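You operate a simulated robot arm through the tools that you are given. There is no shell and no other tool. Be economical: measure what you need, move in short steps, check, and stop when the job is done.

You run a simulated two-armed robot. Do the job below in one go: nothing can be reset, and whatever is moved stays where it is left.

TASK
Refill the cooling water up to the FULL line, then open the feed valve.
Fine: strainer drain tap closed and priming tap open first; hold the AIR button down while you pump the PRIME button; close the priming tap before the feed opens.

Only the result counts: the job must be done as asked and must still hold three seconds after the hand-in. Knocking over, shifting, dropping, spilling or breaking anything else fails it.

THE ROBOT
Two 7-joint arms with two-finger parallel grippers on one trunk, on a base that drives. Base frame: it is fixed to the floor where the robot stands at the start and does not move with it; the origin is under the middle of the robot, x ahead of it, y to its left, z up. Lengths are in mm, angles in rad, forces in N, time in s.
The left shoulder is at the start at [70, 163, 1045], the right one opposite. With the tool pointing down near the work surface each hand reaches from about 380 to 880 mm from the robot's upright axis, wherever it stands, measured 20 degrees to its own side. Places, roughly: black priming button [900, 200, 900]; black regulator lever [1100, 400, 1100]; bypass hand wheel [1100, 0, 1400]; feed valve [1100, -900, 1300]; front strainer knob [800, 0, 1000]; green air button [900, 500, 900]; left lid clamp [900, -500, 1000]; priming tap [700, 300, 700]; red pump [-200, 3300, 1100]; regulator knob [1100, 400, 1200]; right lid clamp [900, -800, 1000]; screen drain tap [700, -700, 700]; strainer drain tap [700, 0, 700]; strainer inlet valve [1100, -300, 1200]; strainer outlet valve [1100, 200, 1200]. Payload 3.43 kg a hand.
The TCP of each hand is the grasp point between the finger pads, 34 mm short of the fingertips. In the tool frame z runs along the fingers and y along their closing line. The gripper opens to 128 mm. The fingers are 24 mm wide and 12 mm thick; the gripper's body (48 by 130 mm) begins 96 mm behind the TCP.
Orientation is told as [roll, pitch, yaw] about the base's x, y, z axes, in that order, counted from this pose: with the fingers straight down and closing along the base's y, the tool's x points along the base's -x, its y along +y and its z along -z.

THE INTERFACE
- The arms move only by the tool send_rows. It takes "left_rows", "right_rows" or both (then of equal length, played together; a hand with none holds still); each is a list of rows, each a list of 3 entries, a list of its own where there are three numbers: the turn, a rotation vector about the tool's x, y, z in units of 120 degrees (1.0 is 120 degrees), then the shift along the tool's x, y, z in units of 100 mm (1.0 is 100 mm), then the gripper command, from -1 (shut) to 1 (fully open), values between in proportion. In form: [[[ax, ay, az], [x, y, z], gripper], ...]. A call has 1 to 12 rows; each row is the pose to reach, as a shift and turn from the pose commanded when the call began, along the tool's axes at that moment. A call with a number of a shift or a turn outside -1 to 1 is refused whole. A row lasts 0.2 s, in which the tool goes at most 50 mm and 0.15 rad; a call with a longer step from one row to the next is refused whole, and so is a gripper value outside its range. A pose out of reach is approached as far as the arm can. The call stops where the force on the tool passes 40 N (or 10 N more than at its start, if that is more) or the arm is blocked; 0.2 s more then pass. The fingers move at their own pace (about 153 mm/s each) and stop on an object; they squeeze with about 25 N. The grip force told is the motor's: it shows also when the fingers shut on nothing. Time passes only in rows, and 0.2 s behind the last, so rows that repeat a pose let the fingers close. It gives the time, the measured TCP pose, the force on the tool (base axes), the opening and the grip force at its end, in the units of the frame above (readings bear some noise), with the torque about the TCP (base axes, N m) and any sound that the robot's microphone picked up, and new pictures: "show" is both (left out), scene, wrist or none (wrist: the cameras of the hands that moved).
- Cameras (640 x 400 px; columns grow to the right, rows downward): "scene" is now at [146.1, 26.3, 1289.1]; the picture's right is [0.32, -0.95, 0.00], its down [-0.35, -0.12, -0.93] and it looks along [0.88, 0.30, -0.37] (base axes); focal length 214 px, centre (320, 200). "left" rides on the left gripper at [76, 11, -160] in its tool frame; the picture's right is [-0.15, 0.99, 0.00], its down [-0.88, -0.13, -0.46] and it looks along [-0.45, -0.07, 0.89] (tool axes); focal length 234 px, centre (320, 200). "right" rides on the right gripper at [76, -11, -160] in its tool frame; the picture's right is [0.15, 0.99, 0.00], its down [-0.88, 0.13, -0.46] and it looks along [-0.45, 0.07, 0.89] (tool axes); focal length 234 px, centre (320, 200).
- move_column(by): slides the trunk up (or, below 0, down) by that many mm; the arms and the scene camera ride with it, the base frame stays. It gives what a move gives, with no picture.
- steer(legs): drives the robot by 1 to 6 legs, each [ahead, left, turn to the left] in mm, mm and rad, along the robot's own axes; the way and the turn of a leg run together, so that a leg with both is an arc; at most 1500 mm and 3.142 rad a leg. The arms and the cameras ride along, it lands a little off, and it stops where it bumps. It gives what a move gives, and a new picture of the scene camera.
- aim_head(pan, tilt): turns the head with the scene camera to pan (to the left, within 1.501 rad either way) and tilt (down, from -0.506 to 1.204), counted from straight ahead of the robot. It gives what a move gives, and a new picture of the scene camera.
- locate(camera, pixels): there is no depth. For up to 12 entries [column, row, z] of the newest picture of that camera ("zoom" is the newest enlarged one), the place [x, y] in the base frame at which the ray of that pixel passes the height z, good to about 3 mm, but the place of the scene camera against the robot may be out by one fixed shift of up to 12 mm in any direction. It takes no simulated time.
- inspect(camera, box): a new picture of the part [left, top, right, bottom] of that camera's present view, enlarged. It takes no simulated time.
- sign_off(): hands the job in; it is judged then, once.

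Work in short steps. Measure before you move; look again where a grasp or a placing could have gone wrong, and mend it. You have 80 turns and 260 pictures in all, those below and enlarged ones among them. Open the grippers and draw the arms clear of the work before you hand the job in, unless the task says otherwise; then end with one line.

The tools are called after "Call:" by a JSON object that holds its "fn" and its "kwargs". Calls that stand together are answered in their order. send_rows: Moves the arms, as the interface text tells. Its arguments: {"type":"object","properties":{"left_rows":{"type":"array","items":{"type":"array"}},"right_rows":{"type":"array","items":{"type":"array"}},"show":{"type":"string","enum":["both","scene","wrist","none"]}},"required":[]} The other tools are called the same way: move_column (by) slides the trunk up or down; steer (legs) drives the base; aim_head (pan, tilt) turns the head that bears the scene camera; locate (camera, pixels) gives the place at which the rays of pixels pass given heights; inspect (camera, box) takes an enlarged picture of a part of a camera's view; sign_off () hands the job in.

At the start:

```text
t: 0.0
left_tcp_pos: [592.6, 448.1, 1210.9]
left_orientation: [0.001, -0.001, -0.001]
left_wrist_force: [-0.3, 0.3, -0.3]
left_ft_torque: [0.02, -0.01, 0.03]
left_gripper_width: 128.1
left_grip_force: 0.1
right_tcp_pos: [586.7, -95.6, 1288.8]
right_orientation: [0.001, -0.001, 0.0]
right_wrist_force: [0.5, -0.5, 0.2]
right_ft_torque: [0.03, 0.0, 0.0]
right_gripper_width: 128.2
right_grip_force: 0.1
trunk travel left (down, up): [-525.0, 415.0]
robot x, y, heading: [0.3, -1.3, -0.006]
head pan, tilt: [0.325, 0.375]
```

scene: 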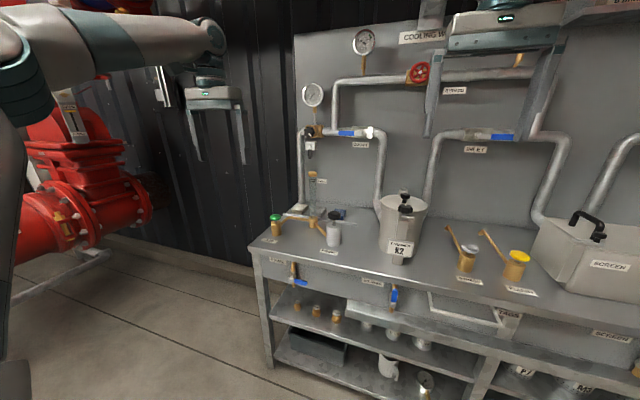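
right: 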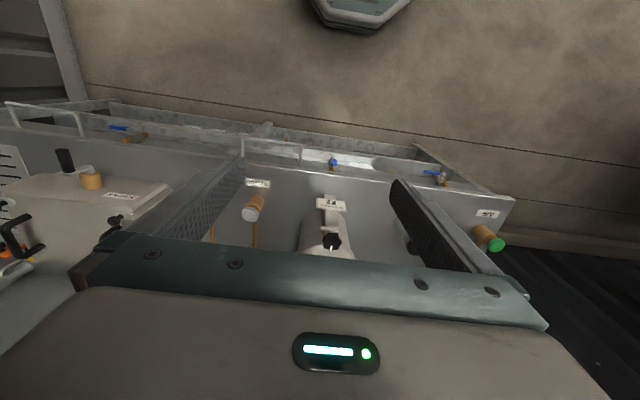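
left: 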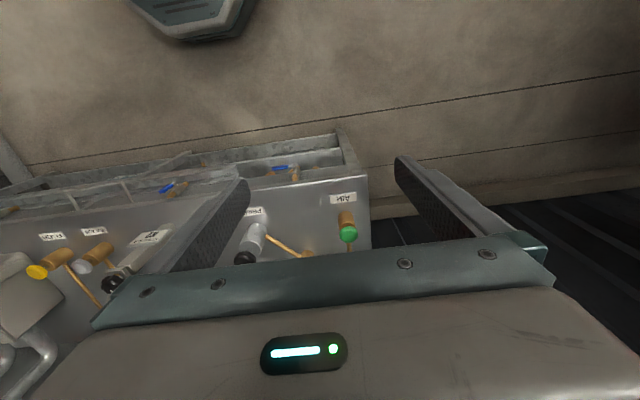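

The scene shows the bench with the AIR (green, ~275,222) and PRIME (black, ~335,215) buttons, and the taps at ~(295,272) and (393,295). I enlarge these areas to read states.

Call:
{"fn": "inspect", "kwargs": {"camera": "scene", "box": [240, 160, 440, 320]}}

Call:
{"fn": "inspect", "kwargs": {"camera": "scene", "box": [280, 20, 480, 180]}}

Call:
{"fn": "inspect", "kwargs": {"camera": "left", "box": [130, 130, 390, 290]}}

Call:
{"fn": "aim_head", "kwargs": {"pan": -0.5, "tilt": 0.2}}

```text
2.50 times, centred on (340, 240) of scene
```

zoom: 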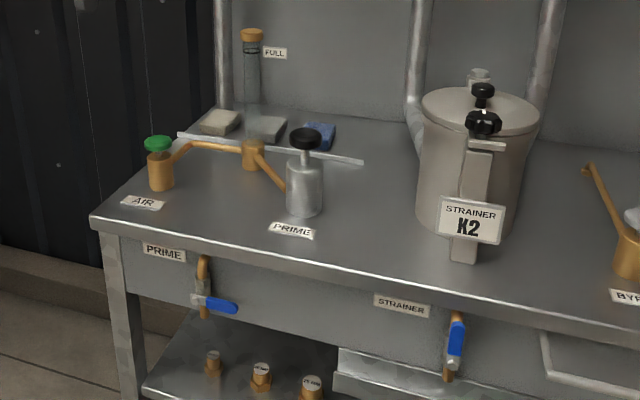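

```text
2.50 times, centred on (380, 100) of scene
```

zoom: 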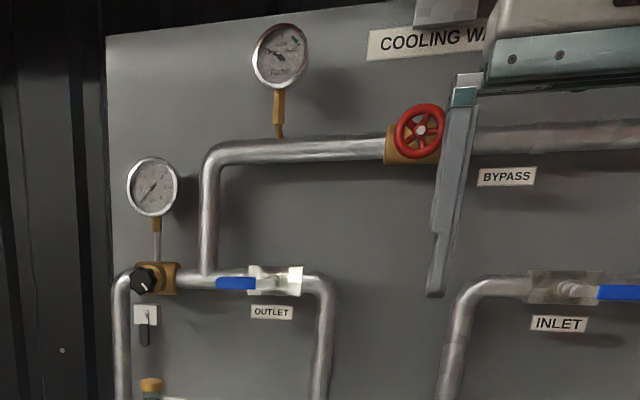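

```text
2.46 times, centred on (260, 210) of left
```

zoom: 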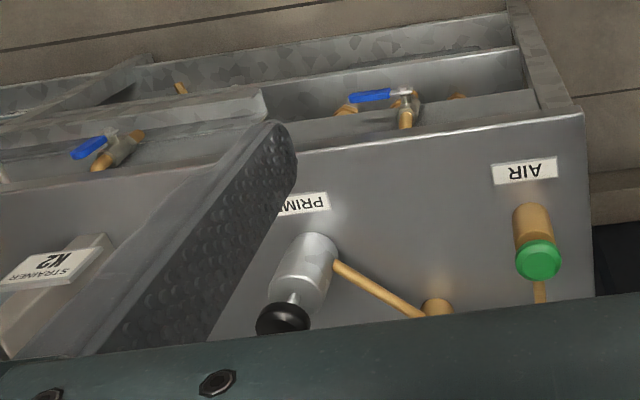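

```text
t: 1.1
left_tcp_pos: [591.4, 447.9, 1211.5]
left_orientation: [0.0, -0.001, -0.001]
left_wrist_force: [0.0, 0.1, 0.3]
left_ft_torque: [-0.03, 0.0, 0.0]
left_gripper_width: 128.0
left_grip_force: 0.0
right_tcp_pos: [585.8, -94.7, 1288.4]
right_orientation: [-0.001, 0.0, 0.002]
right_wrist_force: [-0.4, 0.3, 0.5]
right_ft_torque: [0.02, 0.0, 0.01]
right_gripper_width: 128.1
right_grip_force: 0.0
trunk travel left (down, up): [-525.0, 415.0]
robot x, y, heading: [2.6, -3.7, 0.001]
head pan, tilt: [-0.499, 0.201]
```

scene: 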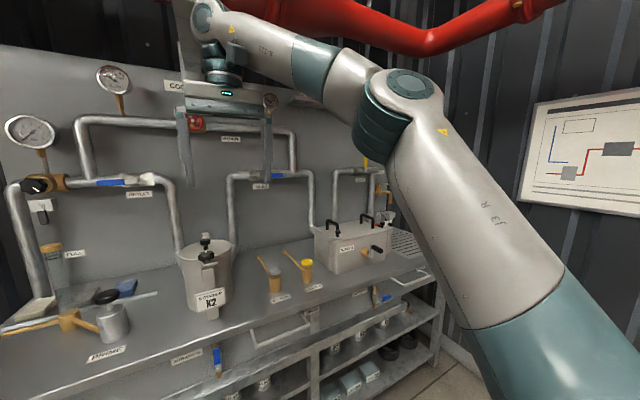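

Inspecting the feed valve area (~370,180), the wall diagram and the taps.

Call:
{"fn": "inspect", "kwargs": {"camera": "scene", "box": [310, 130, 450, 280]}}

Call:
{"fn": "inspect", "kwargs": {"camera": "scene", "box": [510, 80, 640, 220]}}

Call:
{"fn": "inspect", "kwargs": {"camera": "scene", "box": [0, 140, 240, 390]}}

Call:
{"fn": "aim_head", "kwargs": {"pan": 0.3, "tilt": 0.6}}

```text
2.67 times, centred on (380, 205) of scene
```

zoom: 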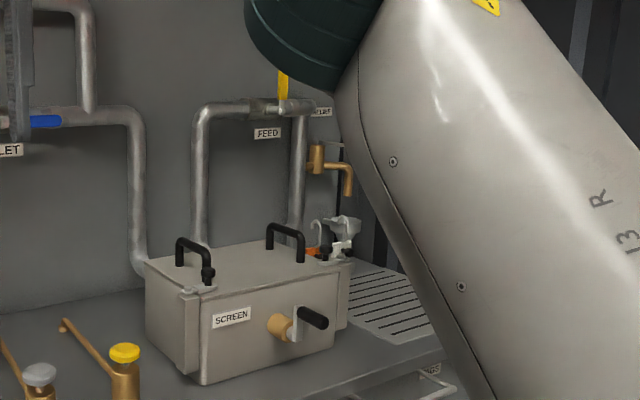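

```text
2.86 times, centred on (575, 150) of scene
```

zoom: 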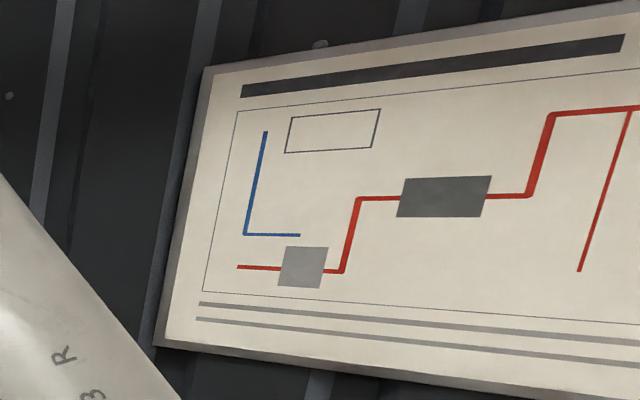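

```text
1.60 times, centred on (120, 265) of scene
```

zoom: 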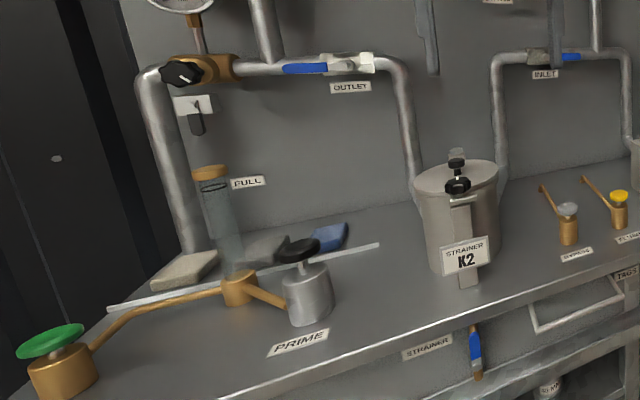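

```text
t: 2.3
left_tcp_pos: [591.2, 447.0, 1211.4]
left_orientation: [-0.001, -0.001, 0.001]
left_wrist_force: [0.3, -0.3, -0.2]
left_ft_torque: [0.0, 0.0, -0.02]
left_gripper_width: 127.9
left_grip_force: 0.0
right_tcp_pos: [587.3, -93.0, 1288.2]
right_orientation: [0.0, -0.001, 0.001]
right_wrist_force: [0.0, 0.5, 0.3]
right_ft_torque: [0.02, 0.03, 0.03]
right_gripper_width: 127.9
right_grip_force: 0.0
trunk travel left (down, up): [-525.0, 415.0]
robot x, y, heading: [0.2, -0.7, -0.001]
head pan, tilt: [0.3, 0.6]
```

scene: 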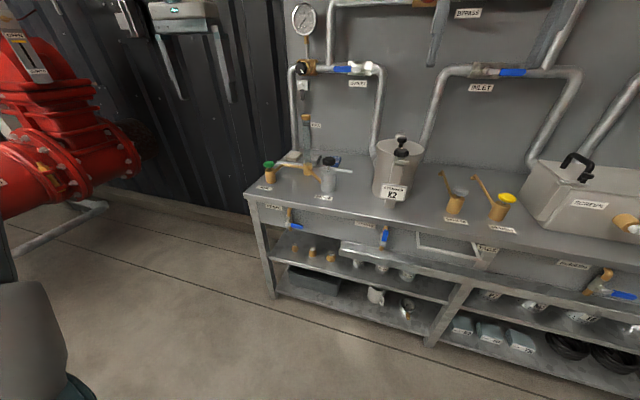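

Prime tap lever appears across its pipe (closed), the strainer one along its pipe (open). I enlarge the taps and measure.

Call:
{"fn": "inspect", "kwargs": {"camera": "scene", "box": [260, 195, 420, 265]}}

Call:
{"fn": "locate", "kwargs": {"camera": "zoom", "pixels": [[100, 100, 700], [100, 100, 750]]}}

Call:
{"fn": "locate", "kwargs": {"camera": "scene", "pixels": [[288, 217, 700], [288, 225, 700], [385, 240, 700], [245, 196, 850], [245, 196, 800], [268, 165, 920], [330, 172, 920]]}}

```text
4.00 times, centred on (340, 230) of scene
```

zoom: 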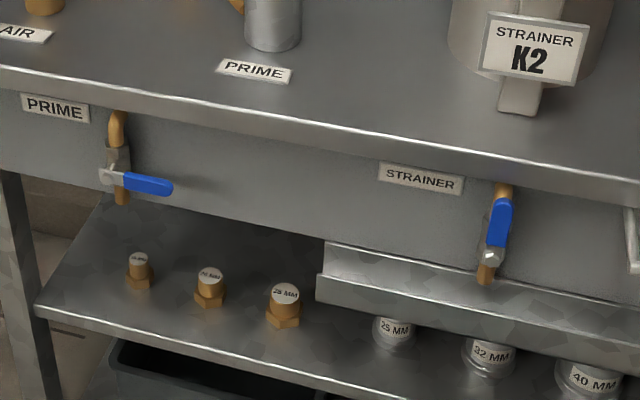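

```text
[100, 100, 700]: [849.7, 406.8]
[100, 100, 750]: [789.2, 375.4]
```

```text
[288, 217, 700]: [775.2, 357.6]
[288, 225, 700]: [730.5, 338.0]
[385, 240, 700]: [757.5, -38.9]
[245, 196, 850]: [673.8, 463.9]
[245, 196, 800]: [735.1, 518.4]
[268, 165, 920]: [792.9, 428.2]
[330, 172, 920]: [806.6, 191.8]
```

Triangulating the taps and buttons with the left wrist camera against the scene zoom.

Call:
{"fn": "locate", "kwargs": {"camera": "left", "pixels": [[294.6, 165.6, 660], [294.6, 165.6, 700], [294.6, 165.6, 740], [272.3, 168.8, 700], [164, 191.5, 700], [348, 233, 900], [348, 233, 950], [245, 259, 900], [245, 259, 950]]}}

Call:
{"fn": "locate", "kwargs": {"camera": "zoom", "pixels": [[115, 178, 660], [115, 178, 700], [115, 178, 740], [172, 189, 700], [490, 257, 660], [490, 257, 700], [503, 200, 740], [503, 200, 700], [45, 8, 900], [270, 48, 860]]}}

```text
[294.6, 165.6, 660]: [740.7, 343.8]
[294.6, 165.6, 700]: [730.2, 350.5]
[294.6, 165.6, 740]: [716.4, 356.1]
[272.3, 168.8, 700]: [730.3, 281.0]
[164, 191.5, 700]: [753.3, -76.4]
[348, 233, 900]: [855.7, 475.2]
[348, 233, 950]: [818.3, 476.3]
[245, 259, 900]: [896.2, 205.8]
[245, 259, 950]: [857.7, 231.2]
```

```text
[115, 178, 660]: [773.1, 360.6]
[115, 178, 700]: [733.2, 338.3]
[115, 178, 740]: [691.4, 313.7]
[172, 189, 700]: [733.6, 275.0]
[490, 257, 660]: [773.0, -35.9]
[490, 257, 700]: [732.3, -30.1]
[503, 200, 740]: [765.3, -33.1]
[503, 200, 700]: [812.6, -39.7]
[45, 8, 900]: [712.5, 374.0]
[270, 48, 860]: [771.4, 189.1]
```

Estimates: prime hub ≈(732,345,700), lever pointing to −y; strainer hub ≈(732,−30,700), lever up. I turn both hands to point forward with fingers shut.

Call:
{"fn": "send_rows", "kwargs": {"left_rows": [[[0, -0.07, 0], [0, 0, 0], -1], [[0, -0.14, 0], [0, 0, 0], -1], [[0, -0.21, 0], [0, 0, 0], -1], [[0, -0.28, 0], [0, 0, 0], -1], [[0, -0.35, 0], [0, 0, 0], -1], [[0, -0.42, 0], [0, 0, 0], -1], [[0, -0.49, 0], [0, 0, 0], -1], [[0, -0.56, 0], [0, 0, 0], -1], [[0, -0.63, 0], [0, 0, 0], -1], [[0, -0.7, 0], [0, 0, 0], -1], [[0, -0.75, 0], [0, 0, 0], -1]], "right_rows": [[[0, -0.07, 0], [0, 0, 0], -1], [[0, -0.14, 0], [0, 0, 0], -1], [[0, -0.21, 0], [0, 0, 0], -1], [[0, -0.28, 0], [0, 0, 0], -1], [[0, -0.35, 0], [0, 0, 0], -1], [[0, -0.42, 0], [0, 0, 0], -1], [[0, -0.49, 0], [0, 0, 0], -1], [[0, -0.56, 0], [0, 0, 0], -1], [[0, -0.63, 0], [0, 0, 0], -1], [[0, -0.7, 0], [0, 0, 0], -1], [[0, -0.75, 0], [0, 0, 0], -1]], "show": "none"}}

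```text
t: 4.7
left_tcp_pos: [592.8, 449.2, 1213.1]
left_orientation: [-2.318, -1.568, 2.317]
left_wrist_force: [-1.3, 0.4, 1.0]
left_ft_torque: [-0.02, -0.03, -0.02]
left_gripper_width: 0.0
left_grip_force: 25.4
right_tcp_pos: [587.5, -93.9, 1287.1]
right_orientation: [2.994, -1.57, -2.997]
right_wrist_force: [0.6, 0.2, -1.3]
right_ft_torque: [0.0, 0.01, -0.02]
right_gripper_width: 0.0
right_grip_force: 25.0
trunk travel left (down, up): [-525.0, 415.0]
robot x, y, heading: [3.5, 0.6, 0.001]
head pan, tilt: [0.3, 0.6]
```

Both hands point forward. I lower the trunk 500 mm, then look at the taps face on.

Call:
{"fn": "move_column", "kwargs": {"by": -500}}

Call:
{"fn": "aim_head", "kwargs": {"pan": 0.2, "tilt": 0.1}}

Call:
{"fn": "inspect", "kwargs": {"camera": "left", "box": [0, 0, 640, 400]}}

Call:
{"fn": "inspect", "kwargs": {"camera": "right", "box": [0, 0, 640, 400]}}

```text
refused: -500 is not a number from -400 to 400
```

```text
t: 5.6
left_tcp_pos: [592.8, 448.0, 1211.5]
left_orientation: [-0.096, -1.571, 0.096]
left_wrist_force: [-0.3, -0.4, 0.9]
left_ft_torque: [0.02, 0.01, -0.02]
left_gripper_width: 0.1
left_grip_force: 25.0
right_tcp_pos: [587.2, -94.6, 1289.3]
right_orientation: [0.502, -1.569, -0.502]
right_wrist_force: [0.5, 0.1, 0.0]
right_ft_torque: [-0.01, 0.0, -0.03]
right_gripper_width: 0.0
right_grip_force: 25.0
trunk travel left (down, up): [-525.0, 415.0]
robot x, y, heading: [-2.5, -4.2, -0.001]
head pan, tilt: [0.201, 0.099]
```

scene: 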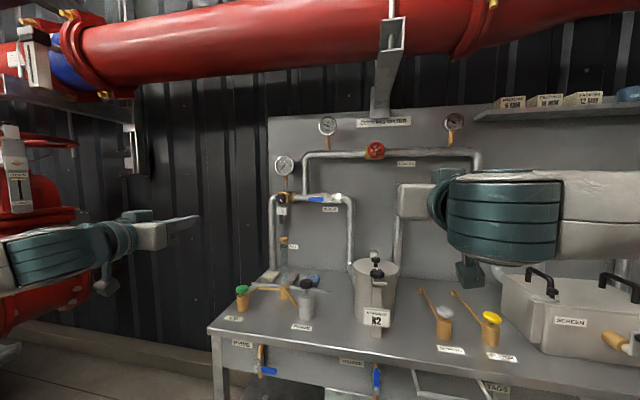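

```text
1.00 times, centred on (320, 200) of left (not enlarged: the box is as wide or as high as the picture)
```

zoom: 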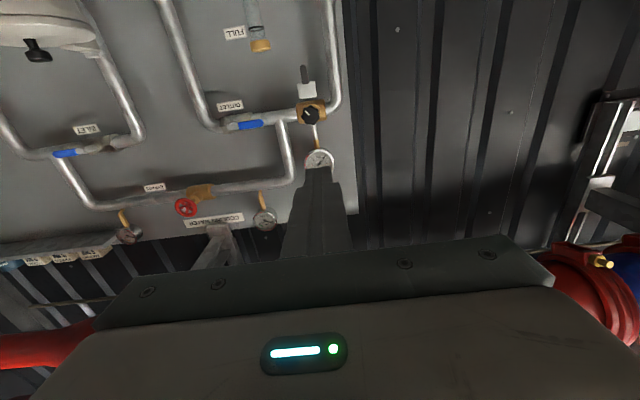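

```text
1.00 times, centred on (320, 200) of right (not enlarged: the box is as wide or as high as the picture)
```

zoom: 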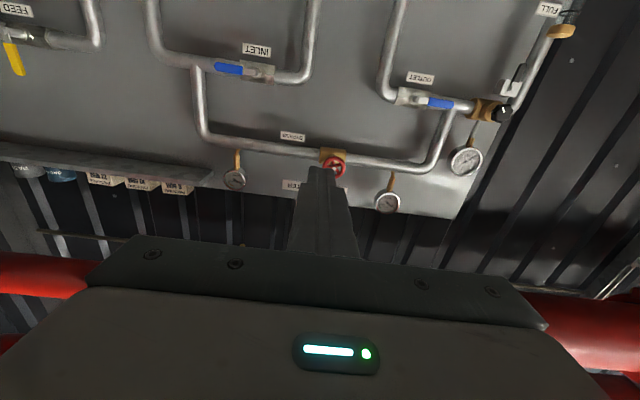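

Lowering in two steps: 400 then 60 more.

Call:
{"fn": "move_column", "kwargs": {"by": -400}}

Call:
{"fn": "move_column", "kwargs": {"by": -100}}

Call:
{"fn": "aim_head", "kwargs": {"pan": 0.25, "tilt": 0.05}}

Call:
{"fn": "inspect", "kwargs": {"camera": "scene", "box": [220, 140, 460, 290]}}

```text
t: 9.4
left_tcp_pos: [590.8, 448.2, 812.3]
left_orientation: [-0.416, -1.57, 0.415]
left_wrist_force: [0.2, -0.2, 1.4]
left_ft_torque: [0.0, 0.03, 0.02]
left_gripper_width: 0.0
left_grip_force: 25.3
right_tcp_pos: [586.3, -95.2, 888.7]
right_orientation: [1.448, -1.569, -1.449]
right_wrist_force: [-0.8, 0.1, -0.2]
right_ft_torque: [0.01, 0.01, -0.02]
right_gripper_width: 0.1
right_grip_force: 24.8
trunk travel left (down, up): [-125.0, 815.0]
robot x, y, heading: [1.5, -0.9, 0.001]
head pan, tilt: [0.201, 0.099]
```

```text
t: 10.8
left_tcp_pos: [592.4, 448.6, 710.9]
left_orientation: [2.742, -1.569, -2.743]
left_wrist_force: [0.1, 0.4, 0.3]
left_ft_torque: [0.01, -0.02, 0.0]
left_gripper_width: 0.2
left_grip_force: 24.9
right_tcp_pos: [587.0, -94.5, 789.1]
right_orientation: [1.75, -1.571, -1.752]
right_wrist_force: [0.4, 1.0, 0.0]
right_ft_torque: [-0.01, 0.03, -0.03]
right_gripper_width: 0.1
right_grip_force: 25.5
trunk travel left (down, up): [-25.0, 915.0]
robot x, y, heading: [-2.0, 3.4, 0.001]
head pan, tilt: [0.201, 0.099]
```

```text
t: 11.4
left_tcp_pos: [591.5, 448.6, 711.8]
left_orientation: [-0.5, -1.57, 0.5]
left_wrist_force: [-0.1, 0.3, 0.7]
left_ft_torque: [0.01, -0.01, 0.02]
left_gripper_width: 0.0
left_grip_force: 25.1
right_tcp_pos: [586.5, -94.5, 788.6]
right_orientation: [1.195, -1.57, -1.195]
right_wrist_force: [-0.4, -0.9, -0.6]
right_ft_torque: [-0.01, 0.03, 0.02]
right_gripper_width: 0.0
right_grip_force: 24.7
trunk travel left (down, up): [-25.0, 915.0]
robot x, y, heading: [1.0, 1.6, 0.003]
head pan, tilt: [0.25, 0.051]
```

scene: 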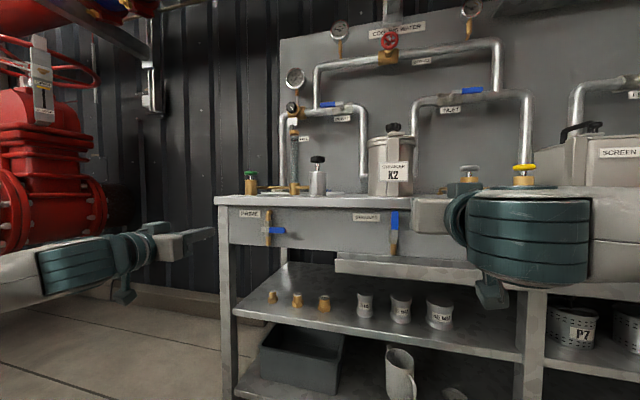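

```text
2.67 times, centred on (340, 215) of scene
```

zoom: 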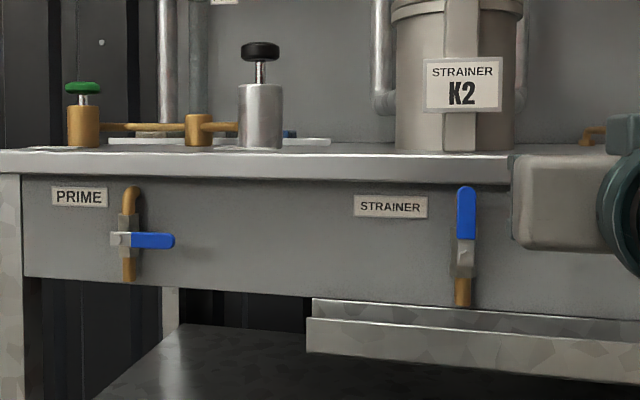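

The levers are clearly seen face-on: prime pivot zoom (127,240), tip (175,240); strainer pivot (465,250), tip (466,188). I measure their heights.

Call:
{"fn": "locate", "kwargs": {"camera": "zoom", "pixels": [[127, 240, 700], [127, 240, 690], [175, 240, 700], [465, 250, 700], [465, 250, 690], [466, 190, 750], [466, 190, 740], [130, 200, 750], [30, 150, 840], [300, 150, 840]]}}

```text
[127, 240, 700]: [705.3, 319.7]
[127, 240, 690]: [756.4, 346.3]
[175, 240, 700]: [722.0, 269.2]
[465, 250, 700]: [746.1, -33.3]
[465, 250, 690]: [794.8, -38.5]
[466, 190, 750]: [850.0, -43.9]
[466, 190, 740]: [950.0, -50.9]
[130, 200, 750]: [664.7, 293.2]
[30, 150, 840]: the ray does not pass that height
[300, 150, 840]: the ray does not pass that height
```

Strainer pivot ≈(730,−32,703), tip z≈757; bench edge underside ≈765. I bring the right closed fingers to the left of its lever at z≈738.

Call:
{"fn": "send_rows", "kwargs": {"right_rows": [[[0, 0, 0], [0.2, 0.4, 0], -1], [[0, 0, 0], [0.4, 0.8, 0], -1], [[0, 0, 0], [0.5, 1.0, 0], -1], [[0, 0, 0], [0.5, 1.0, 0.4], -1], [[0, 0, 0], [0.5, 1.0, 0.8], -1], [[0, 0, 0], [0.5, 1.0, 1.0], -1]], "show": "scene"}}

Call:
{"fn": "inspect", "kwargs": {"camera": "scene", "box": [300, 160, 480, 280]}}

```text
t: 12.8
left_tcp_pos: [592.5, 449.4, 711.3]
left_orientation: [-0.418, -1.571, 0.417]
left_wrist_force: [0.5, 0.4, 0.5]
left_ft_torque: [-0.03, 0.01, 0.0]
left_gripper_width: 0.0
left_grip_force: 25.0
right_tcp_pos: [686.5, 4.1, 738.3]
right_orientation: [1.861, -1.57, -1.862]
right_wrist_force: [-0.2, 0.4, -0.1]
right_ft_torque: [0.02, 0.0, -0.04]
right_gripper_width: 0.0
right_grip_force: 25.1
trunk travel left (down, up): [-25.0, 915.0]
robot x, y, heading: [0.2, -2.5, 0.002]
head pan, tilt: [0.25, 0.051]
```

scene: 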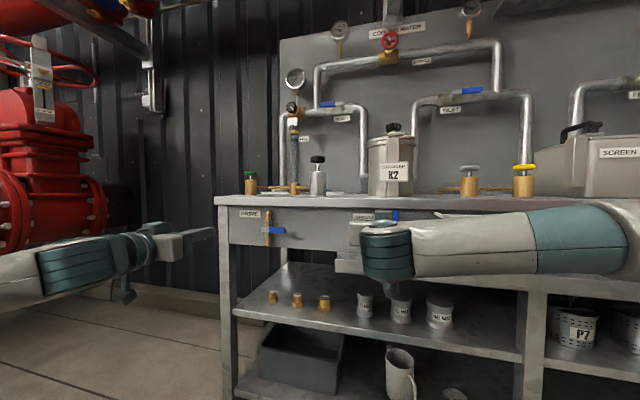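

```text
3.33 times, centred on (390, 220) of scene
```

zoom: 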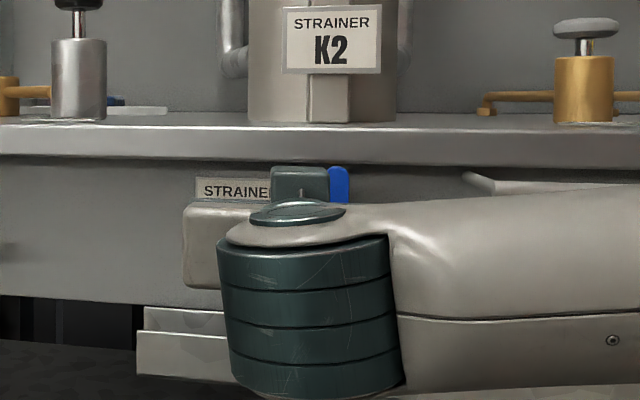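

The fingers are left of the blue lever. I push in 28 mm and sweep it in an arc to the right and down.

Call:
{"fn": "send_rows", "kwargs": {"right_rows": [[[0, 0, 0], [0, 0, 0.28], -1], [[0, 0, 0], [-0.01, -0.15, 0.28], -1], [[0, 0, 0], [-0.05, -0.25, 0.28], -1], [[0, 0, 0], [-0.07, -0.36, 0.28], -1], [[0, 0, 0], [-0.05, -0.47, 0.28], -1], [[0, 0, 0], [-0.01, -0.57, 0.28], -1], [[0, 0, 0], [0.055, -0.655, 0.28], -1], [[0, 0, 0], [0.14, -0.72, 0.28], -1], [[0, 0, 0], [0.18, -0.74, 0.28], -1]], "show": "scene"}}

Call:
{"fn": "inspect", "kwargs": {"camera": "scene", "box": [300, 160, 480, 280]}}

```text
t: 13.7
left_tcp_pos: [590.0, 452.3, 712.1]
left_orientation: [-1.294, -1.572, 1.301]
left_wrist_force: [0.6, -0.2, 0.5]
left_ft_torque: [0.0, 0.0, -0.05]
left_gripper_width: 0.2
left_grip_force: 25.2
right_tcp_pos: [712.8, -8.0, 740.1]
right_orientation: [-0.544, -1.565, 0.569]
right_wrist_force: [3.6, 7.1, -3.1]
right_ft_torque: [0.09, 0.02, 0.27]
right_gripper_width: 0.0
right_grip_force: 24.8
trunk travel left (down, up): [-25.0, 915.0]
robot x, y, heading: [1.0, 1.7, 0.004]
head pan, tilt: [0.25, 0.051]
stopped in row 4 (right hand): the force on the tool passed its limit at 47 N (the readings are from after the stop); the commanded pose is now the measured one
```

scene: 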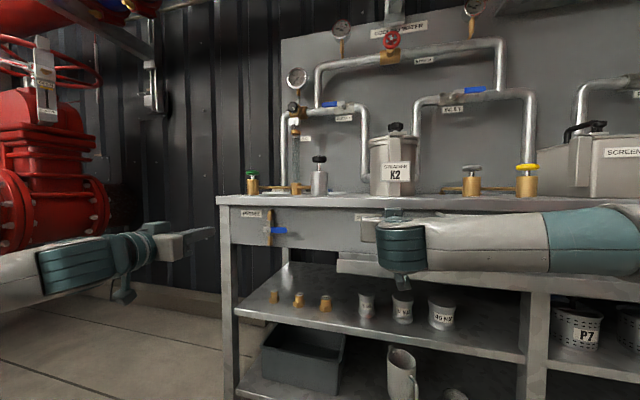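

```text
3.33 times, centred on (390, 220) of scene
```

zoom: 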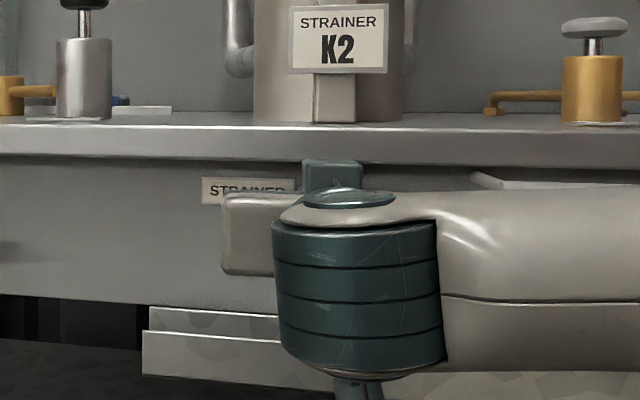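

It stopped at 47 N with the lever unmoved; possibly the fingertips hit the pipe behind the lever. I look with the right wrist camera.

Call:
{"fn": "inspect", "kwargs": {"camera": "right", "box": [160, 60, 480, 260]}}

Call:
{"fn": "aim_head", "kwargs": {"pan": 0.0, "tilt": 0.15}}

```text
2.00 times, centred on (320, 160) of right
```

zoom: 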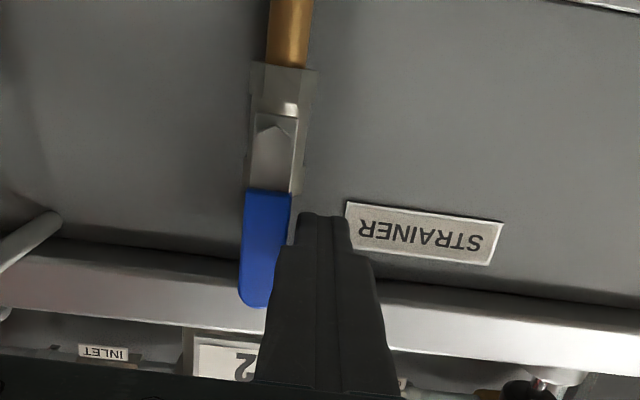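

```text
t: 14.4
left_tcp_pos: [589.9, 452.9, 711.3]
left_orientation: [-0.948, -1.57, 0.953]
left_wrist_force: [0.3, 0.7, 0.5]
left_ft_torque: [-0.02, -0.02, 0.0]
left_gripper_width: 0.0
left_grip_force: 24.7
right_tcp_pos: [713.0, -7.0, 741.3]
right_orientation: [-0.704, -1.564, 0.727]
right_wrist_force: [2.5, 13.9, -5.2]
right_ft_torque: [0.24, 0.15, 0.46]
right_gripper_width: 0.0
right_grip_force: 24.7
trunk travel left (down, up): [-25.0, 915.0]
robot x, y, heading: [0.9, 2.5, 0.004]
head pan, tilt: [0.0, 0.15]
```

scene: 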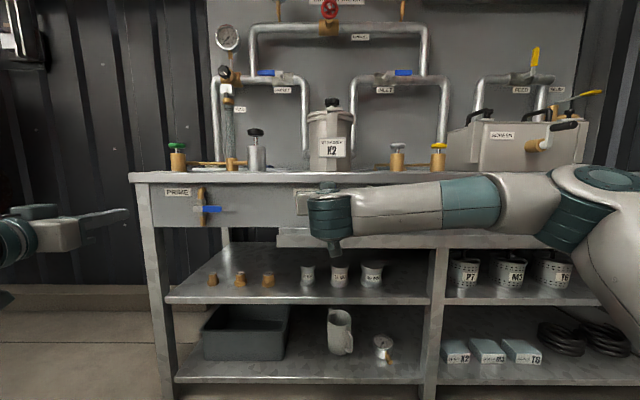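

The wrist view shows the finger against the lever side, pipe well behind. I retry slower and nearer the tip (z≈748).

Call:
{"fn": "send_rows", "kwargs": {"right_rows": [[[0, 0, 0], [0, 0.05, 0], -1], [[0, 0, 0], [-0.06, 0.05, 0], -1], [[0, 0, 0], [-0.06, 0, 0], -1], [[0, 0, 0], [-0.06, -0.03, 0], -1], [[0, 0, 0], [-0.06, -0.06, 0], -1], [[0, 0, 0], [-0.06, -0.09, 0], -1], [[0, 0, 0], [-0.06, -0.12, 0], -1], [[0, 0, 0], [-0.06, -0.15, 0], -1], [[0, 0, 0], [-0.06, -0.18, 0], -1]], "show": "wrist"}}

```text
t: 15.7
left_tcp_pos: [589.0, 455.6, 712.7]
left_orientation: [-1.76, -1.571, 1.767]
left_wrist_force: [0.4, -0.4, 0.2]
left_ft_torque: [-0.01, 0.0, -0.04]
left_gripper_width: 0.0
left_grip_force: 25.2
right_tcp_pos: [711.5, -8.3, 746.6]
right_orientation: [-1.074, -1.566, 1.113]
right_wrist_force: [2.7, 6.3, -0.6]
right_ft_torque: [0.04, -0.02, 0.18]
right_gripper_width: 0.0
right_grip_force: 24.8
trunk travel left (down, up): [-25.0, 915.0]
robot x, y, heading: [2.1, 0.3, 0.006]
head pan, tilt: [0.0, 0.15]
stopped in row 6 (right hand): the force on the tool passed its limit at 43 N (the readings are from after the stop); the commanded pose is now the measured one
```

right: 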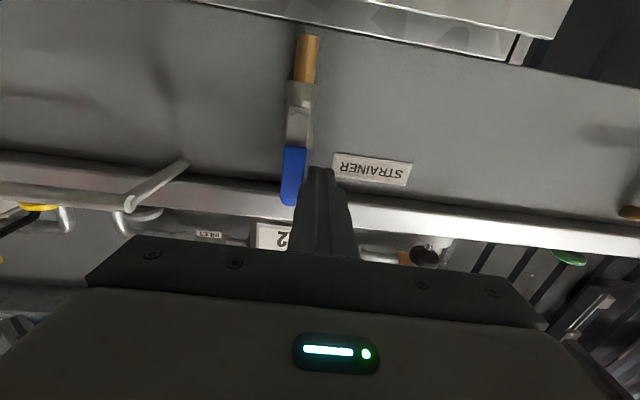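

Still blocked at 43 N, so the lever likely turns the other way. I go round to its right side and push it gently left.

Call:
{"fn": "send_rows", "kwargs": {"right_rows": [[[0, 0, 0], [0, 0.05, -0.3], -1], [[0, 0, 0], [0, 0.0, -0.65], -1], [[0, 0, 0], [0, -0.35, -0.65], -1], [[0, 0, 0], [0, -0.68, -0.65], -1], [[0, 0, 0], [0, -0.68, -0.3], -1], [[0, 0, 0], [0, -0.68, 0], -1], [[0, 0, 0], [0, -0.5, 0], -1], [[0, 0, 0], [0, -0.46, 0], -1], [[0, 0, 0], [0, -0.42, 0], -1], [[0, 0, 0], [0, -0.38, 0], -1], [[0, 0, 0], [0, -0.34, 0], -1], [[0, 0, 0], [0, -0.3, 0], -1]], "show": "wrist"}}

```text
t: 18.3
left_tcp_pos: [590.7, 450.5, 711.5]
left_orientation: [2.232, -1.571, -2.227]
left_wrist_force: [-0.6, -0.1, 0.2]
left_ft_torque: [0.04, 0.02, 0.0]
left_gripper_width: 0.0
left_grip_force: 25.2
right_tcp_pos: [715.4, -52.1, 748.5]
right_orientation: [0.325, -1.569, -0.316]
right_wrist_force: [-3.6, -6.3, -0.5]
right_ft_torque: [-0.03, 0.08, -0.17]
right_gripper_width: 0.0
right_grip_force: 25.0
trunk travel left (down, up): [-25.0, 915.0]
robot x, y, heading: [2.3, 2.1, -0.001]
head pan, tilt: [0.0, 0.15]
stopped in row 12 (right hand): the force on the tool passed its limit at 43 N (the readings are from after the stop); the commanded pose is now the measured one
```

right: 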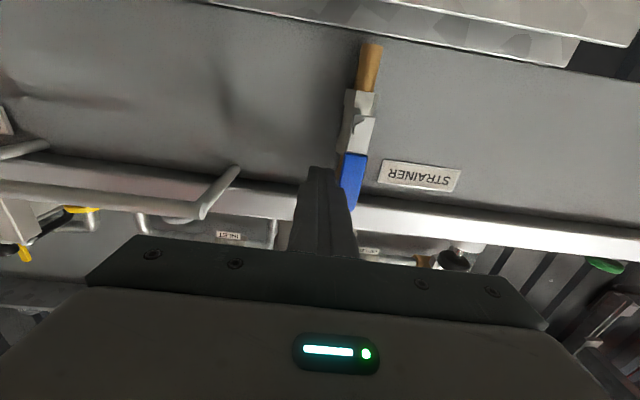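

Symmetric contact (−8 / −52 → lever centre y≈−30); both ways blocked at ~43 N, so I'll grip the lever and turn it with wrist torque. First: back off, open, and straddle it.

Call:
{"fn": "send_rows", "kwargs": {"right_rows": [[[0, 0, 0], [0, -0.05, -0.3], -1], [[0, 0, 0], [0, -0.05, -0.7], -1], [[0, 0, 0], [0, 0.22, -0.7], 0.1], [[0, 0, 0], [0, 0.22, -0.7], 0.1], [[0, 0, 0], [0, 0.22, -0.7], 0.1], [[0, 0, 0], [0, 0.22, -0.35], 0.1], [[0, 0, 0], [0, 0.22, 0.0], 0.1], [[0, 0, 0], [0, 0.22, 0.0], -1], [[0, 0, 0], [0, 0.22, 0.0], -1], [[0, 0, 0], [0, 0.22, 0.0], -1]], "show": "wrist"}}

Call:
{"fn": "inspect", "kwargs": {"camera": "right", "box": [220, 60, 420, 260]}}

```text
t: 20.5
left_tcp_pos: [591.2, 450.0, 711.6]
left_orientation: [0.285, -1.57, -0.283]
left_wrist_force: [1.0, -0.4, -0.8]
left_ft_torque: [-0.01, 0.0, 0.0]
left_gripper_width: 0.0
left_grip_force: 25.0
right_tcp_pos: [713.5, -29.9, 747.7]
right_orientation: [-0.04, -1.57, 0.056]
right_wrist_force: [3.7, -0.5, 0.1]
right_ft_torque: [0.27, -0.09, -0.32]
right_gripper_width: 25.8
right_grip_force: 45.2
trunk travel left (down, up): [-25.0, 915.0]
robot x, y, heading: [-1.8, 4.0, 0.003]
head pan, tilt: [0.0, 0.15]
```

right: 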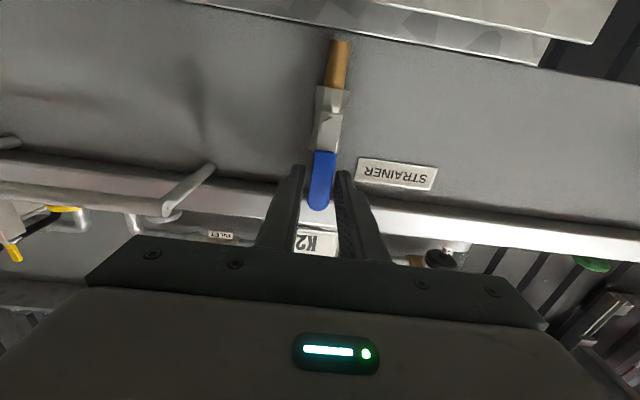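

```text
2.00 times, centred on (320, 160) of right
```

zoom: 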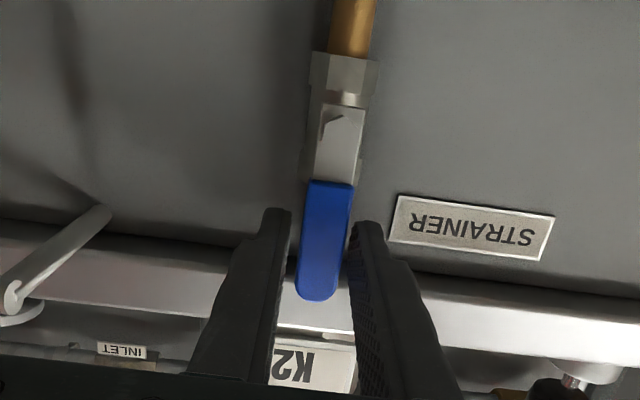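

The lever is held (25.8 mm, 45 N). I turn it clockwise (up → −y) with the tool rolling along the arc.

Call:
{"fn": "send_rows", "kwargs": {"right_rows": [[[0, 0, 0.0667], [0.004, -0.063, 0], -1], [[0, 0, 0.1333], [0.017, -0.124, 0], -1], [[0, 0, 0.2], [0.039, -0.183, 0], -1], [[0, 0, 0.2667], [0.068, -0.238, 0], -1], [[0, 0, 0.3333], [0.105, -0.289, 0], -1], [[0, 0, 0.4], [0.149, -0.334, 0], -1], [[0, 0, 0.4667], [0.198, -0.373, 0], -1], [[0, 0, 0.5333], [0.253, -0.404, 0], -1], [[0, 0, 0.6], [0.311, -0.428, 0], -1], [[0, 0, 0.6667], [0.372, -0.443, 0], -1], [[0, 0, 0.7333], [0.434, -0.45, 0], -1], [[0, 0, 0.7667], [0.466, -0.45, 0], -1]], "show": "both"}}

```text
t: 21.2
left_tcp_pos: [589.9, 455.6, 711.0]
left_orientation: [-1.046, -1.569, 1.056]
left_wrist_force: [0.0, 0.1, -0.3]
left_ft_torque: [-0.03, -0.03, 0.0]
left_gripper_width: 0.1
left_grip_force: 24.6
right_tcp_pos: [714.6, -30.7, 742.5]
right_orientation: [1.561, -1.265, -1.524]
right_wrist_force: [12.8, 7.0, 1.9]
right_ft_torque: [-1.42, -0.26, 0.41]
right_gripper_width: 34.4
right_grip_force: 44.9
trunk travel left (down, up): [-25.0, 915.0]
robot x, y, heading: [3.6, 2.9, 0.012]
head pan, tilt: [0.0, 0.15]
stopped in row 3 (right hand): the force on the tool passed its limit at 64 N (the readings are from after the stop); the commanded pose is now the measured one
```

scene: 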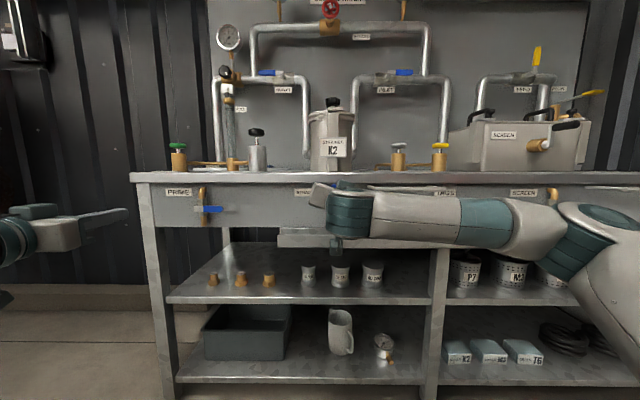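
right: 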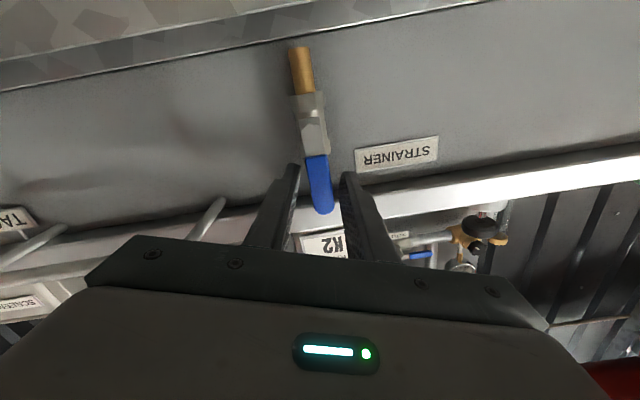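

The lever didn't budge clockwise. I roll back and try counter-clockwise (up → +y) with the same grip.

Call:
{"fn": "send_rows", "kwargs": {"right_rows": [[[0, 0, -0.07], [-0.02, 0.01, 0], -1], [[0, 0, -0.14], [-0.04, 0.02, 0], -1], [[0, 0, -0.21], [-0.019, 0.077, 0], -1], [[0, 0, -0.279], [0.012, 0.131, 0], -1], [[0, 0, -0.346], [0.049, 0.179, 0], -1], [[0, 0, -0.413], [0.093, 0.222, 0], -1], [[0, 0, -0.479], [0.142, 0.259, 0], -1], [[0, 0, -0.546], [0.197, 0.288, 0], -1], [[0, 0, -0.613], [0.254, 0.31, 0], -1], [[0, 0, -0.679], [0.313, 0.323, 0], -1], [[0, 0, -0.746], [0.375, 0.328, 0], -1]], "show": "wrist"}}

```text
t: 22.5
left_tcp_pos: [590.3, 449.7, 712.7]
left_orientation: [2.662, -1.57, -2.659]
left_wrist_force: [-0.3, -0.9, 0.3]
left_ft_torque: [-0.01, -0.02, -0.03]
left_gripper_width: 0.1
left_grip_force: 25.2
right_tcp_pos: [713.1, -28.0, 748.8]
right_orientation: [-1.584, -1.158, 1.591]
right_wrist_force: [-7.3, -6.0, 1.2]
right_ft_torque: [0.96, 0.44, -1.02]
right_gripper_width: 34.5
right_grip_force: 44.8
trunk travel left (down, up): [-25.0, 915.0]
robot x, y, heading: [3.9, 2.1, 0.003]
head pan, tilt: [0.0, 0.15]
stopped in row 6 (right hand): the force on the tool passed its limit at 53 N (the readings are from after the stop); the commanded pose is now the measured one
```

right: 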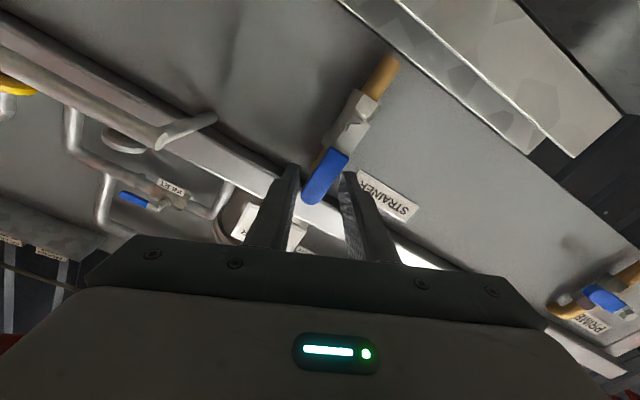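

The 25.8 mm width and the wrist ray (lever front at x≈711) suggest I've been gripping the pipe bend behind the lever: too deep. I open, back out and straighten.

Call:
{"fn": "send_rows", "kwargs": {"right_rows": [[[0, 0, 0], [0, 0, 0], 0.1], [[0, 0, 0], [0, 0, 0], 0.1], [[0, 0, 0.065], [0, 0, -0.2], 0.1], [[0, 0, 0.13], [0, 0, -0.5], 0.1], [[0, 0, 0.197], [0, 0, -0.7], -1], [[0, 0, 0.197], [0, 0, -0.7], -1], [[0, 0, 0.197], [0, 0, -0.7], -1]], "show": "wrist"}}

Call:
{"fn": "inspect", "kwargs": {"camera": "right", "box": [220, 60, 420, 260]}}

```text
t: 24.1
left_tcp_pos: [590.9, 450.3, 711.6]
left_orientation: [-1.171, -1.57, 1.175]
left_wrist_force: [-0.4, -0.1, -0.3]
left_ft_torque: [-0.02, 0.01, 0.02]
left_gripper_width: 0.0
left_grip_force: 24.9
right_tcp_pos: [645.1, -26.9, 747.5]
right_orientation: [-2.492, -1.566, 2.503]
right_wrist_force: [-0.4, 0.3, -0.5]
right_ft_torque: [-0.01, 0.01, -0.01]
right_gripper_width: 0.2
right_grip_force: 25.0
trunk travel left (down, up): [-25.0, 915.0]
robot x, y, heading: [1.0, -1.1, 0.001]
head pan, tilt: [0.0, 0.15]
```

right: 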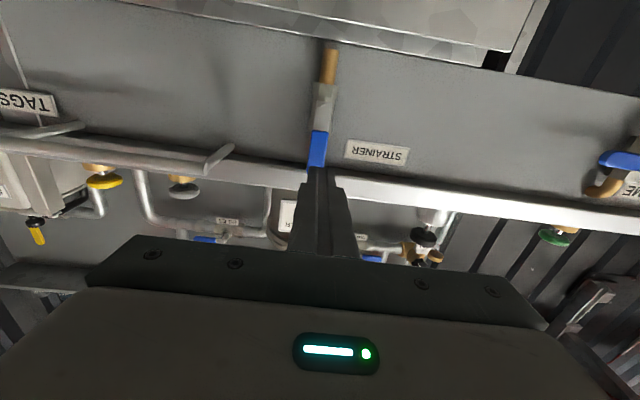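

```text
2.00 times, centred on (320, 160) of right
```

zoom: 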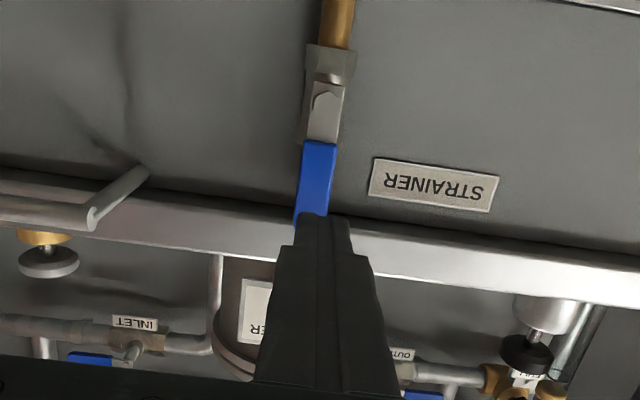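

Triangulation puts the lever at x≈706, so fingertips at ≈721 (TCP 687) suffice. I sweep it clockwise again at that depth.

Call:
{"fn": "send_rows", "kwargs": {"right_rows": [[[0, 0, 0], [0.065, 0.36, 0], -1], [[0, 0, 0], [0.065, 0.36, 0.42], -1], [[0, 0, 0], [0.065, 0.18, 0.42], -1], [[0, 0, 0], [0.025, 0.075, 0.42], -1], [[0, 0, 0], [0.011, -0.04, 0.42], -1], [[0, 0, 0], [0.028, -0.15, 0.42], -1], [[0, 0, 0], [0.075, -0.254, 0.42], -1], [[0, 0, 0], [0.145, -0.343, 0.42], -1], [[0, 0, 0], [0.235, -0.41, 0.42], -1], [[0, 0, 0], [0.275, -0.43, 0.42], -1]], "show": "wrist"}}

```text
t: 26.3
left_tcp_pos: [592.6, 449.7, 712.1]
left_orientation: [1.65, -1.571, -1.648]
left_wrist_force: [0.5, -0.1, 0.3]
left_ft_torque: [0.0, 0.0, 0.01]
left_gripper_width: 0.0
left_grip_force: 24.8
right_tcp_pos: [687.4, -69.5, 721.1]
right_orientation: [-2.339, -1.566, 2.351]
right_wrist_force: [0.2, -0.2, 0.2]
right_ft_torque: [0.0, 0.0, -0.01]
right_gripper_width: 0.1
right_grip_force: 24.8
trunk travel left (down, up): [-25.0, 915.0]
robot x, y, heading: [0.4, 2.1, 0.009]
head pan, tilt: [0.0, 0.15]
```

right: 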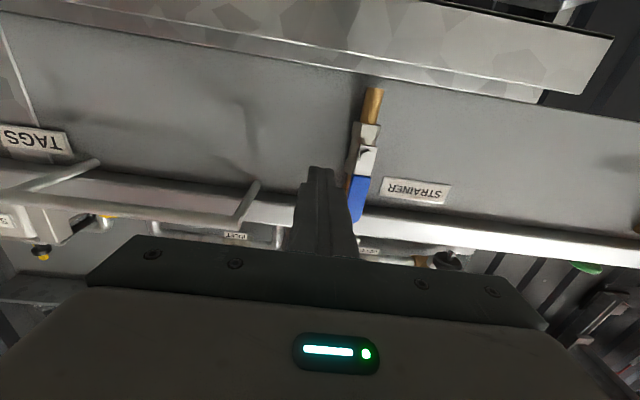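

It passed in front without touching. I repeat 11 mm deeper (tips ≈732).

Call:
{"fn": "send_rows", "kwargs": {"right_rows": [[[0, 0, 0], [0, 0, -0.3], -1], [[0, 0, 0], [-0.2, 0.4, -0.3], -1], [[0, 0, 0], [-0.2, 0.78, -0.3], -1], [[0, 0, 0], [-0.2, 0.78, 0.11], -1], [[0, 0, 0], [-0.2, 0.605, 0.11], -1], [[0, 0, 0], [-0.24, 0.5, 0.11], -1], [[0, 0, 0], [-0.254, 0.385, 0.11], -1], [[0, 0, 0], [-0.237, 0.275, 0.11], -1], [[0, 0, 0], [-0.19, 0.17, 0.11], -1], [[0, 0, 0], [-0.12, 0.08, 0.11], -1], [[0, 0, 0], [-0.03, 0.015, 0.11], -1], [[0, 0, 0], [0.01, -0.005, 0.11], -1]], "show": "wrist"}}

```text
t: 28.9
left_tcp_pos: [590.8, 451.0, 712.9]
left_orientation: [-2.944, -1.571, 2.947]
left_wrist_force: [0.4, -0.4, 0.1]
left_ft_torque: [-0.01, -0.02, -0.02]
left_gripper_width: 0.2
left_grip_force: 25.5
right_tcp_pos: [697.6, -69.1, 720.3]
right_orientation: [-2.507, -1.563, 2.52]
right_wrist_force: [0.6, 0.9, 1.6]
right_ft_torque: [0.01, -0.04, 0.01]
right_gripper_width: 0.0
right_grip_force: 25.3
trunk travel left (down, up): [-25.0, 915.0]
robot x, y, heading: [2.1, 0.7, 0.005]
head pan, tilt: [0.0, 0.15]
```

right: 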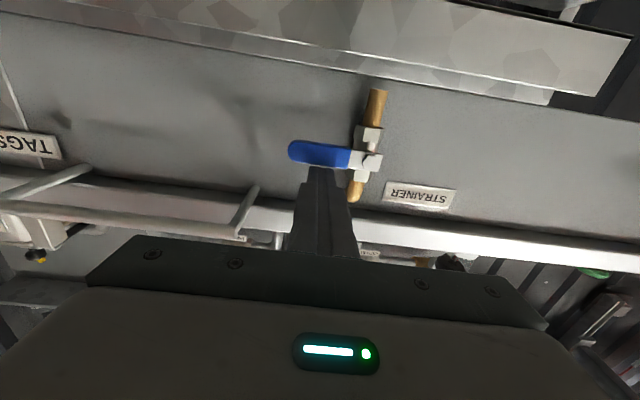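

The strainer tap lever now lies horizontal (closed). I withdraw the right hand and bring the left toward the priming tap.

Call:
{"fn": "send_rows", "kwargs": {"right_rows": [[[0, 0, 0], [-0.03, 0, 0], -1], [[0, 0, 0], [-0.03, 0, -0.45], -1], [[0, 0, 0], [-0.03, 0, -0.9], -1], [[0, 0, 0], [-0.03, -0.3, -1.0], -1]], "left_rows": [[[0, 0, 0], [0.15, -0.25, 0], -1], [[0, 0, 0], [0.3, -0.5, 0], -1], [[0, 0, 0], [0.4, -0.75, 0], -1], [[0, 0, 0], [0.47, -1.0, 0], -1]], "show": "both"}}

Call:
{"fn": "inspect", "kwargs": {"camera": "scene", "box": [130, 150, 370, 290]}}

Call:
{"fn": "inspect", "kwargs": {"camera": "left", "box": [160, 60, 480, 260]}}

```text
t: 29.9
left_tcp_pos: [591.2, 350.8, 662.7]
left_orientation: [-2.29, -1.569, 2.294]
left_wrist_force: [0.2, -0.5, -0.7]
left_ft_torque: [0.01, -0.05, -0.02]
left_gripper_width: 0.0
left_grip_force: 25.1
right_tcp_pos: [598.0, -100.2, 722.6]
right_orientation: [-2.309, -1.565, 2.32]
right_wrist_force: [-0.2, -0.7, 0.1]
right_ft_torque: [0.0, 0.02, 0.01]
right_gripper_width: 0.0
right_grip_force: 25.1
trunk travel left (down, up): [-25.0, 915.0]
robot x, y, heading: [1.1, 2.5, 0.004]
head pan, tilt: [0.0, 0.15]
```

scene: 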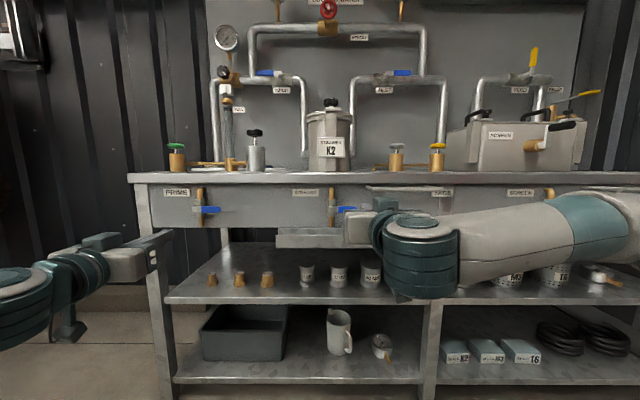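
right: 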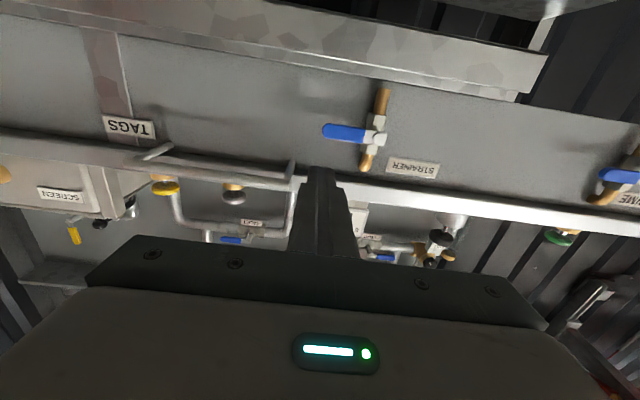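
left: 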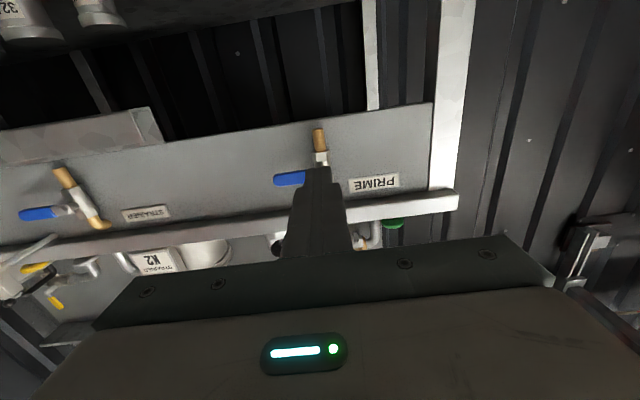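

```text
2.67 times, centred on (250, 220) of scene
```

zoom: 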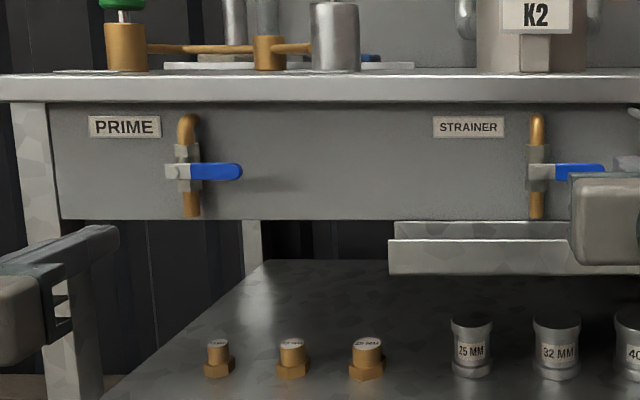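

```text
2.00 times, centred on (320, 160) of left
```

zoom: 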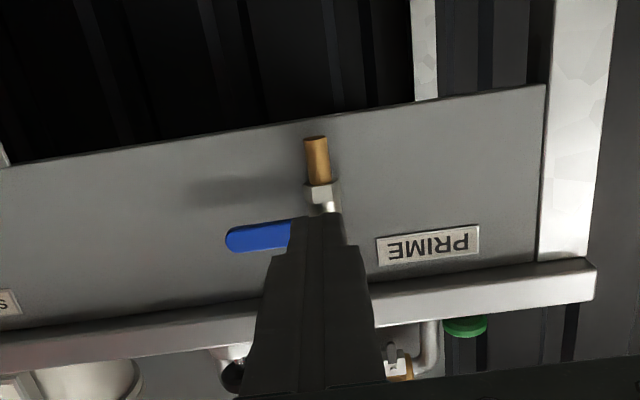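

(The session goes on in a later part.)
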